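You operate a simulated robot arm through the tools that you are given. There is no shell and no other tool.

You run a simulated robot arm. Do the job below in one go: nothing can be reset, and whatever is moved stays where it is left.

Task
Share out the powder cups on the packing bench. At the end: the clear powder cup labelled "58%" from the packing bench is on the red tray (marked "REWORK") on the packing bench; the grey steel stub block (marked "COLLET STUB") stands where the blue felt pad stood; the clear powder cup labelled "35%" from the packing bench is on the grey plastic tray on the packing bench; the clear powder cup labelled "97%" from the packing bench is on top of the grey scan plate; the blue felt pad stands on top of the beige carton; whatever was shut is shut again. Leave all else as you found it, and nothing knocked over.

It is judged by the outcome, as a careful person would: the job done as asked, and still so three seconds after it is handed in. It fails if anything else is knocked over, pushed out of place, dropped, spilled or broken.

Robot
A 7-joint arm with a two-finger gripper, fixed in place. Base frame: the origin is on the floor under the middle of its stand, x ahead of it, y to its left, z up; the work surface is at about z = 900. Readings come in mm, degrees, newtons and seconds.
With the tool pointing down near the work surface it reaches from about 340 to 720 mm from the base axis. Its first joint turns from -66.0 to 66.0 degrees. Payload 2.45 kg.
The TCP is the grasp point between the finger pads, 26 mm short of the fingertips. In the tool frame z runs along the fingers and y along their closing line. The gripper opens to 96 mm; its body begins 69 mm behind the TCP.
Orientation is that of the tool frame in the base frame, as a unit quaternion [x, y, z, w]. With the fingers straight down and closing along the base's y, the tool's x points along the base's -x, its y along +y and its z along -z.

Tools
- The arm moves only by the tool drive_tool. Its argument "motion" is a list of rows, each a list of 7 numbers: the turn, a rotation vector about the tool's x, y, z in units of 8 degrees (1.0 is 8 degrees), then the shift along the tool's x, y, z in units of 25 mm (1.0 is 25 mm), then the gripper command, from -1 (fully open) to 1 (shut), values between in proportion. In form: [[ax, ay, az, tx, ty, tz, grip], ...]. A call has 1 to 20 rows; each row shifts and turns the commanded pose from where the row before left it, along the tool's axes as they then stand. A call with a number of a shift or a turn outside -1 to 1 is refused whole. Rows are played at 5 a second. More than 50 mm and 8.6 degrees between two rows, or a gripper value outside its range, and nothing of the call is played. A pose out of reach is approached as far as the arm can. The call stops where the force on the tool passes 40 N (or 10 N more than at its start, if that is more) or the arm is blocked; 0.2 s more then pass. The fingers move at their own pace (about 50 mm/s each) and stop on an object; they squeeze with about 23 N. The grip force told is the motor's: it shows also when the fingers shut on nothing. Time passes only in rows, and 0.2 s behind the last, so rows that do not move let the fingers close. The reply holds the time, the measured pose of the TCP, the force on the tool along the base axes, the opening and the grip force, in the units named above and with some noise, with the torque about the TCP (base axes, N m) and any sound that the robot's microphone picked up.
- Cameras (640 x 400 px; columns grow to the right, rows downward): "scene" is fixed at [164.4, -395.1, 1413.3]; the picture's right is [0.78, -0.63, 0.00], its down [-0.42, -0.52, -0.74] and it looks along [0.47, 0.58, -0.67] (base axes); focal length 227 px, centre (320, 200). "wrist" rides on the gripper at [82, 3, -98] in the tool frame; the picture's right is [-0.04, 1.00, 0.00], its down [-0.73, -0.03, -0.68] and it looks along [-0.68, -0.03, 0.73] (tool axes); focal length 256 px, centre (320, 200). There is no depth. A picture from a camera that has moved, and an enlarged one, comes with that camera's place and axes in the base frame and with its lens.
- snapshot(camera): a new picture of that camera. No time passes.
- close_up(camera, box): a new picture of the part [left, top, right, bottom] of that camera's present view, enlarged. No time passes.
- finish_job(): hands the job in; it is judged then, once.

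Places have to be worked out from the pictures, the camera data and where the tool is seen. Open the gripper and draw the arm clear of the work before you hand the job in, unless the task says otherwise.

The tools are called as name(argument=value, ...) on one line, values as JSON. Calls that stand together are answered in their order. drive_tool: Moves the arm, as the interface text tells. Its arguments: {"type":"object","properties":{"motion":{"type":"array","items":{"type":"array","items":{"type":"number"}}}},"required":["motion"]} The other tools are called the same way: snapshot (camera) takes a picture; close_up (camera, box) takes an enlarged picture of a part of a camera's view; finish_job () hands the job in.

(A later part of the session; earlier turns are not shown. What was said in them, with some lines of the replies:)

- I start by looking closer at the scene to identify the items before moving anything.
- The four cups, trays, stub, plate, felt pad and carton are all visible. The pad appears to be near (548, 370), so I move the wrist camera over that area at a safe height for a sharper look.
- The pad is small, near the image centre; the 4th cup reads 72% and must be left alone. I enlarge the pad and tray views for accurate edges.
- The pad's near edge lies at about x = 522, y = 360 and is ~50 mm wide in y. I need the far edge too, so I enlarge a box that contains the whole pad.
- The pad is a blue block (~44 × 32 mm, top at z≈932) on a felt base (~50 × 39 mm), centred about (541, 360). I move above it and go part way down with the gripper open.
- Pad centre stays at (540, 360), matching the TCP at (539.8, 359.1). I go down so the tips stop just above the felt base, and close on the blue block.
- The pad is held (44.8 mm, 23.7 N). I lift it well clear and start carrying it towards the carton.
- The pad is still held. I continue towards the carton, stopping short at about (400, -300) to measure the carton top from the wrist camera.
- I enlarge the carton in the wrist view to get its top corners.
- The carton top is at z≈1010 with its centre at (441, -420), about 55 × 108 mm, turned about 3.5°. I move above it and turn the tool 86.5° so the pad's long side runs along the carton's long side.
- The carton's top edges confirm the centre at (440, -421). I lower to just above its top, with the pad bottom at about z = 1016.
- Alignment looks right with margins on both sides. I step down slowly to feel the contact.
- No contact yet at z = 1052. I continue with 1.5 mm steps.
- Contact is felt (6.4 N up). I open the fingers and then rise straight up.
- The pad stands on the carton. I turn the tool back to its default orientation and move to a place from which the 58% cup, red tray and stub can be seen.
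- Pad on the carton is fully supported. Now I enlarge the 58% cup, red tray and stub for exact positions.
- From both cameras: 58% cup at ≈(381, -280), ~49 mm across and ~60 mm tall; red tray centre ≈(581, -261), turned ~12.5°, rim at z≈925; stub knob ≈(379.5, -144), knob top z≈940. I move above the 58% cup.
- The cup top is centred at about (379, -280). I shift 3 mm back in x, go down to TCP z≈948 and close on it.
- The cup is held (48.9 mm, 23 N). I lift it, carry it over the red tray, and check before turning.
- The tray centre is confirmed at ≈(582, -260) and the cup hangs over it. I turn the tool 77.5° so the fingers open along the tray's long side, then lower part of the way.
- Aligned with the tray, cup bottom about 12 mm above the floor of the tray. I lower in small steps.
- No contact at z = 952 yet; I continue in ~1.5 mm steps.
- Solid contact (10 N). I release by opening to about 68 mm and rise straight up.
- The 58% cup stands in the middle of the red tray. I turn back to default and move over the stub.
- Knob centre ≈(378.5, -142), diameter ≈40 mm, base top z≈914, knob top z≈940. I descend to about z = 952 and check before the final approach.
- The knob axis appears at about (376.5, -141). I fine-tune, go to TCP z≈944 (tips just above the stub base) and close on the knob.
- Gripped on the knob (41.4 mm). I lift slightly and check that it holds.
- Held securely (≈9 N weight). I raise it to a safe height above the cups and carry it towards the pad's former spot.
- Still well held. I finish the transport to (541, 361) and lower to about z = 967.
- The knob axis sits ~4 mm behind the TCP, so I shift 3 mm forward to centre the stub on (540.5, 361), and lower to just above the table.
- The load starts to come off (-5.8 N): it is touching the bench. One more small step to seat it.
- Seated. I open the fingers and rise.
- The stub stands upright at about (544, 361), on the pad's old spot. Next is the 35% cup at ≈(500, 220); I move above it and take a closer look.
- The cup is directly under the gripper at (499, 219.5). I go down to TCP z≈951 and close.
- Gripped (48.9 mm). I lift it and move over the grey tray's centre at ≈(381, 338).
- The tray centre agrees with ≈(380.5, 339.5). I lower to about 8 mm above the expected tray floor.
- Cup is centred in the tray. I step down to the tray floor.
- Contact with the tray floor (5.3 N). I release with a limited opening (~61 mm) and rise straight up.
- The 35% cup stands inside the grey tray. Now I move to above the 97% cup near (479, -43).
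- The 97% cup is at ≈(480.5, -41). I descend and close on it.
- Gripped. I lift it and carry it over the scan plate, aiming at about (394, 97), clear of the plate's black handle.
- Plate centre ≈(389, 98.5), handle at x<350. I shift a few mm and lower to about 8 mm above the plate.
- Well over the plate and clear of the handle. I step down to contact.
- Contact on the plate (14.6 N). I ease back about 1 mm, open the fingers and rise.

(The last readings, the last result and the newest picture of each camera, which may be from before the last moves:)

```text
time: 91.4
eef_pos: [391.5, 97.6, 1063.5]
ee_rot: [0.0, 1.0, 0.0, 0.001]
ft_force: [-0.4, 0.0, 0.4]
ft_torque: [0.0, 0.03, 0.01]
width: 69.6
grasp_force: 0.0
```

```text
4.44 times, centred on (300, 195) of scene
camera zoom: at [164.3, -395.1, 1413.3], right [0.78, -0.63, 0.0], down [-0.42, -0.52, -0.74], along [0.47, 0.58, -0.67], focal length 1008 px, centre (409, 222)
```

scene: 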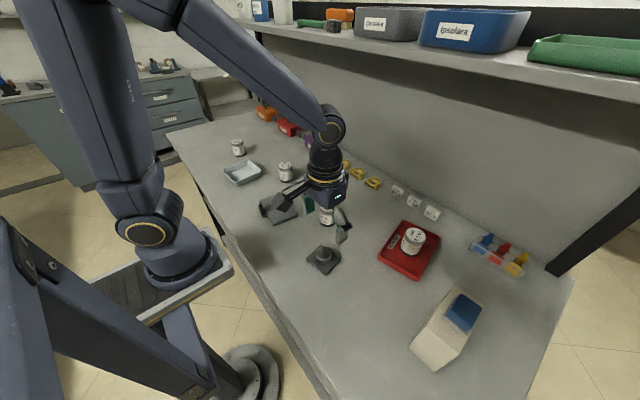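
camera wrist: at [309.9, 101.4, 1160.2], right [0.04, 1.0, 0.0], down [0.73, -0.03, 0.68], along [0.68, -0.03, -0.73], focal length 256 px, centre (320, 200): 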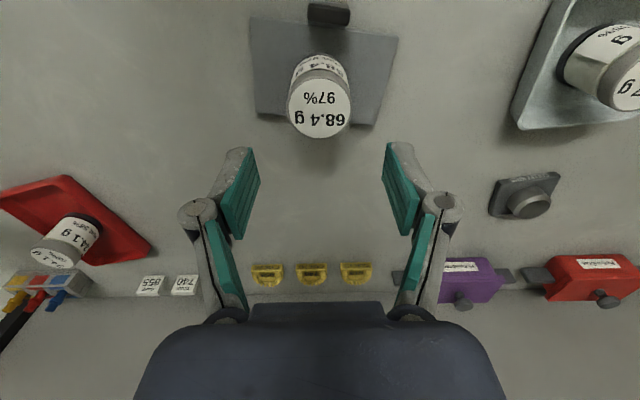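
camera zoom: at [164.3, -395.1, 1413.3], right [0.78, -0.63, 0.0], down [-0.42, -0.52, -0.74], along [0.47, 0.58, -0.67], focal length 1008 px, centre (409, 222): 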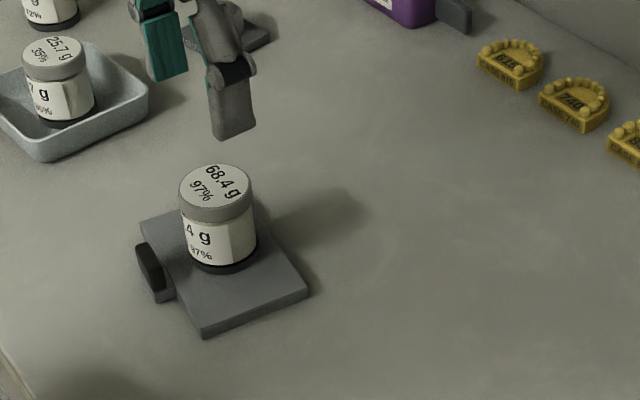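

All placements are done. I rise and draw the arm back clear with the gripper open, then inspect the whole bench.

drive_tool(motion=[[0, 0, 0, 0, 0, -1, -1], [0, 0, 0, 0, 0, -1, -1], [0, 0, 0, 0, 0, -1, -1], [0, 0, 0, 0, 0, -0.9, -1], [0, 0, 0, 0.15, -0.85, 0, -1], [0, 0, 0, 0.15, -0.85, 0, -1], [0, 0, 0, 0.15, -0.85, 0, -1], [0, 0, 0, 0.15, -0.85, 0, -1], [0, 0, 0, 0.15, -0.85, 0, -1], [0, 0, 0, 0.15, -0.85, 0, -1], [0, 0, 0, 0.05, -0.85, 0, -1], [0, 0, 0, 0, 0, 0, -1]])

snapshot(camera="scene")

snapshot(camera="wrist")

close_up(camera="scene", box=[210, 110, 350, 220])

close_up(camera="scene", box=[350, 190, 550, 380])

```text
time: 94.0
eef_pos: [365.9, -51.9, 1160.7]
ee_rot: [0.0, 1.0, 0.0, 0.0]
ft_force: [0.0, -0.4, -1.0]
ft_torque: [0.02, 0.0, 0.01]
width: 96.2
grasp_force: 0.1
```

```text
taken
```

scene: 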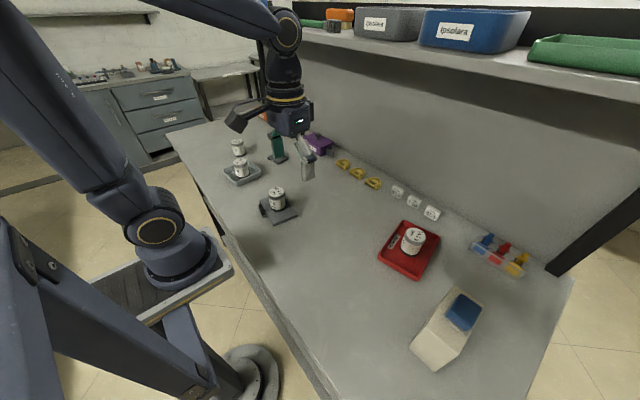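

```text
taken
camera wrist: at [285.5, -49.1, 1258.3], right [0.04, 1.0, 0.0], down [0.73, -0.03, 0.68], along [0.68, -0.03, -0.73], focal length 256 px, centre (320, 200)
```

wrist: 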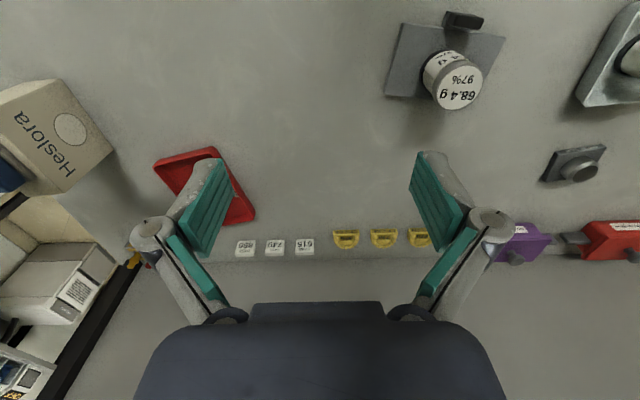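

```text
3.64 times, centred on (280, 165) of scene
camera zoom: at [164.3, -395.1, 1413.3], right [0.78, -0.63, 0.0], down [-0.42, -0.52, -0.74], along [0.47, 0.58, -0.67], focal length 825 px, centre (466, 327)
```

zoom: 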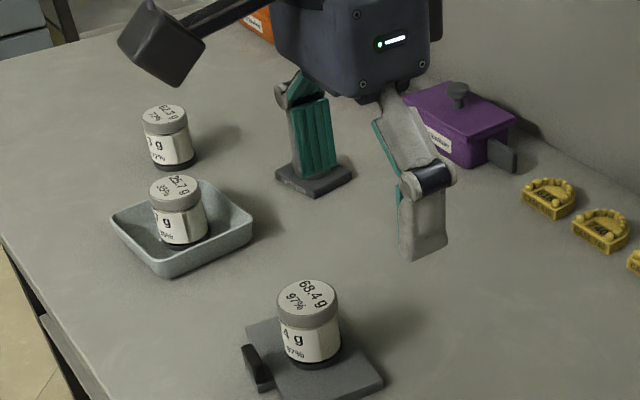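

```text
2.11 times, centred on (450, 285) of scene
camera zoom: at [164.3, -395.1, 1413.3], right [0.78, -0.63, 0.0], down [-0.42, -0.52, -0.74], along [0.47, 0.58, -0.67], focal length 478 px, centre (46, 21)
```

zoom: 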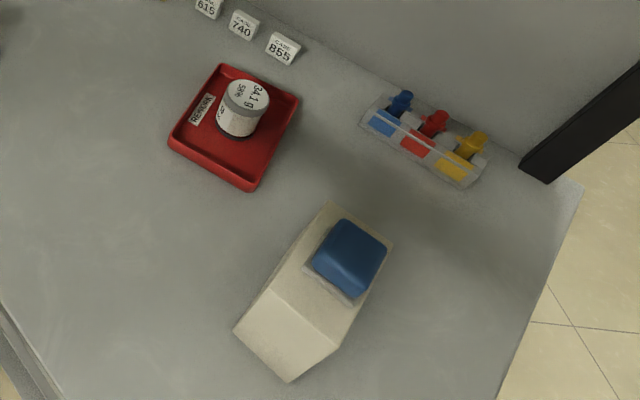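

All five placements check out: the 58% cup is in the red tray, the 35% cup is in the grey tray, and the 97% cup is on the scan plate. The stub is on the pad's former spot, and the pad is on the carton. The 72% cup and everything else look untouched, nothing was opened, and the arm is clear with the gripper open, so I hand the job in.

finish_job()

```text
The job is handed in.
```

The job is done and handed in. I checked each placement in the final pictures:

- **58% cup:** standing in the middle of the red "REWORK" tray.
- **35% cup:** standing inside the grey plastic tray.
- **97% cup:** standing on the grey scan plate, clear of its black handle.
- **Blue felt pad:** on top of the beige carton, with its long side along the carton's. It sits a little towards one edge but is fully supported.
- **Grey steel stub block:** upright where the pad stood, about 5 mm farther from the robot than the pad's old centre by my estimate.

I opened nothing, so there was nothing to shut again. The 72% cup and everything else I could see are where they were, and nothing was knocked over. The arm is drawn back with the gripper open.
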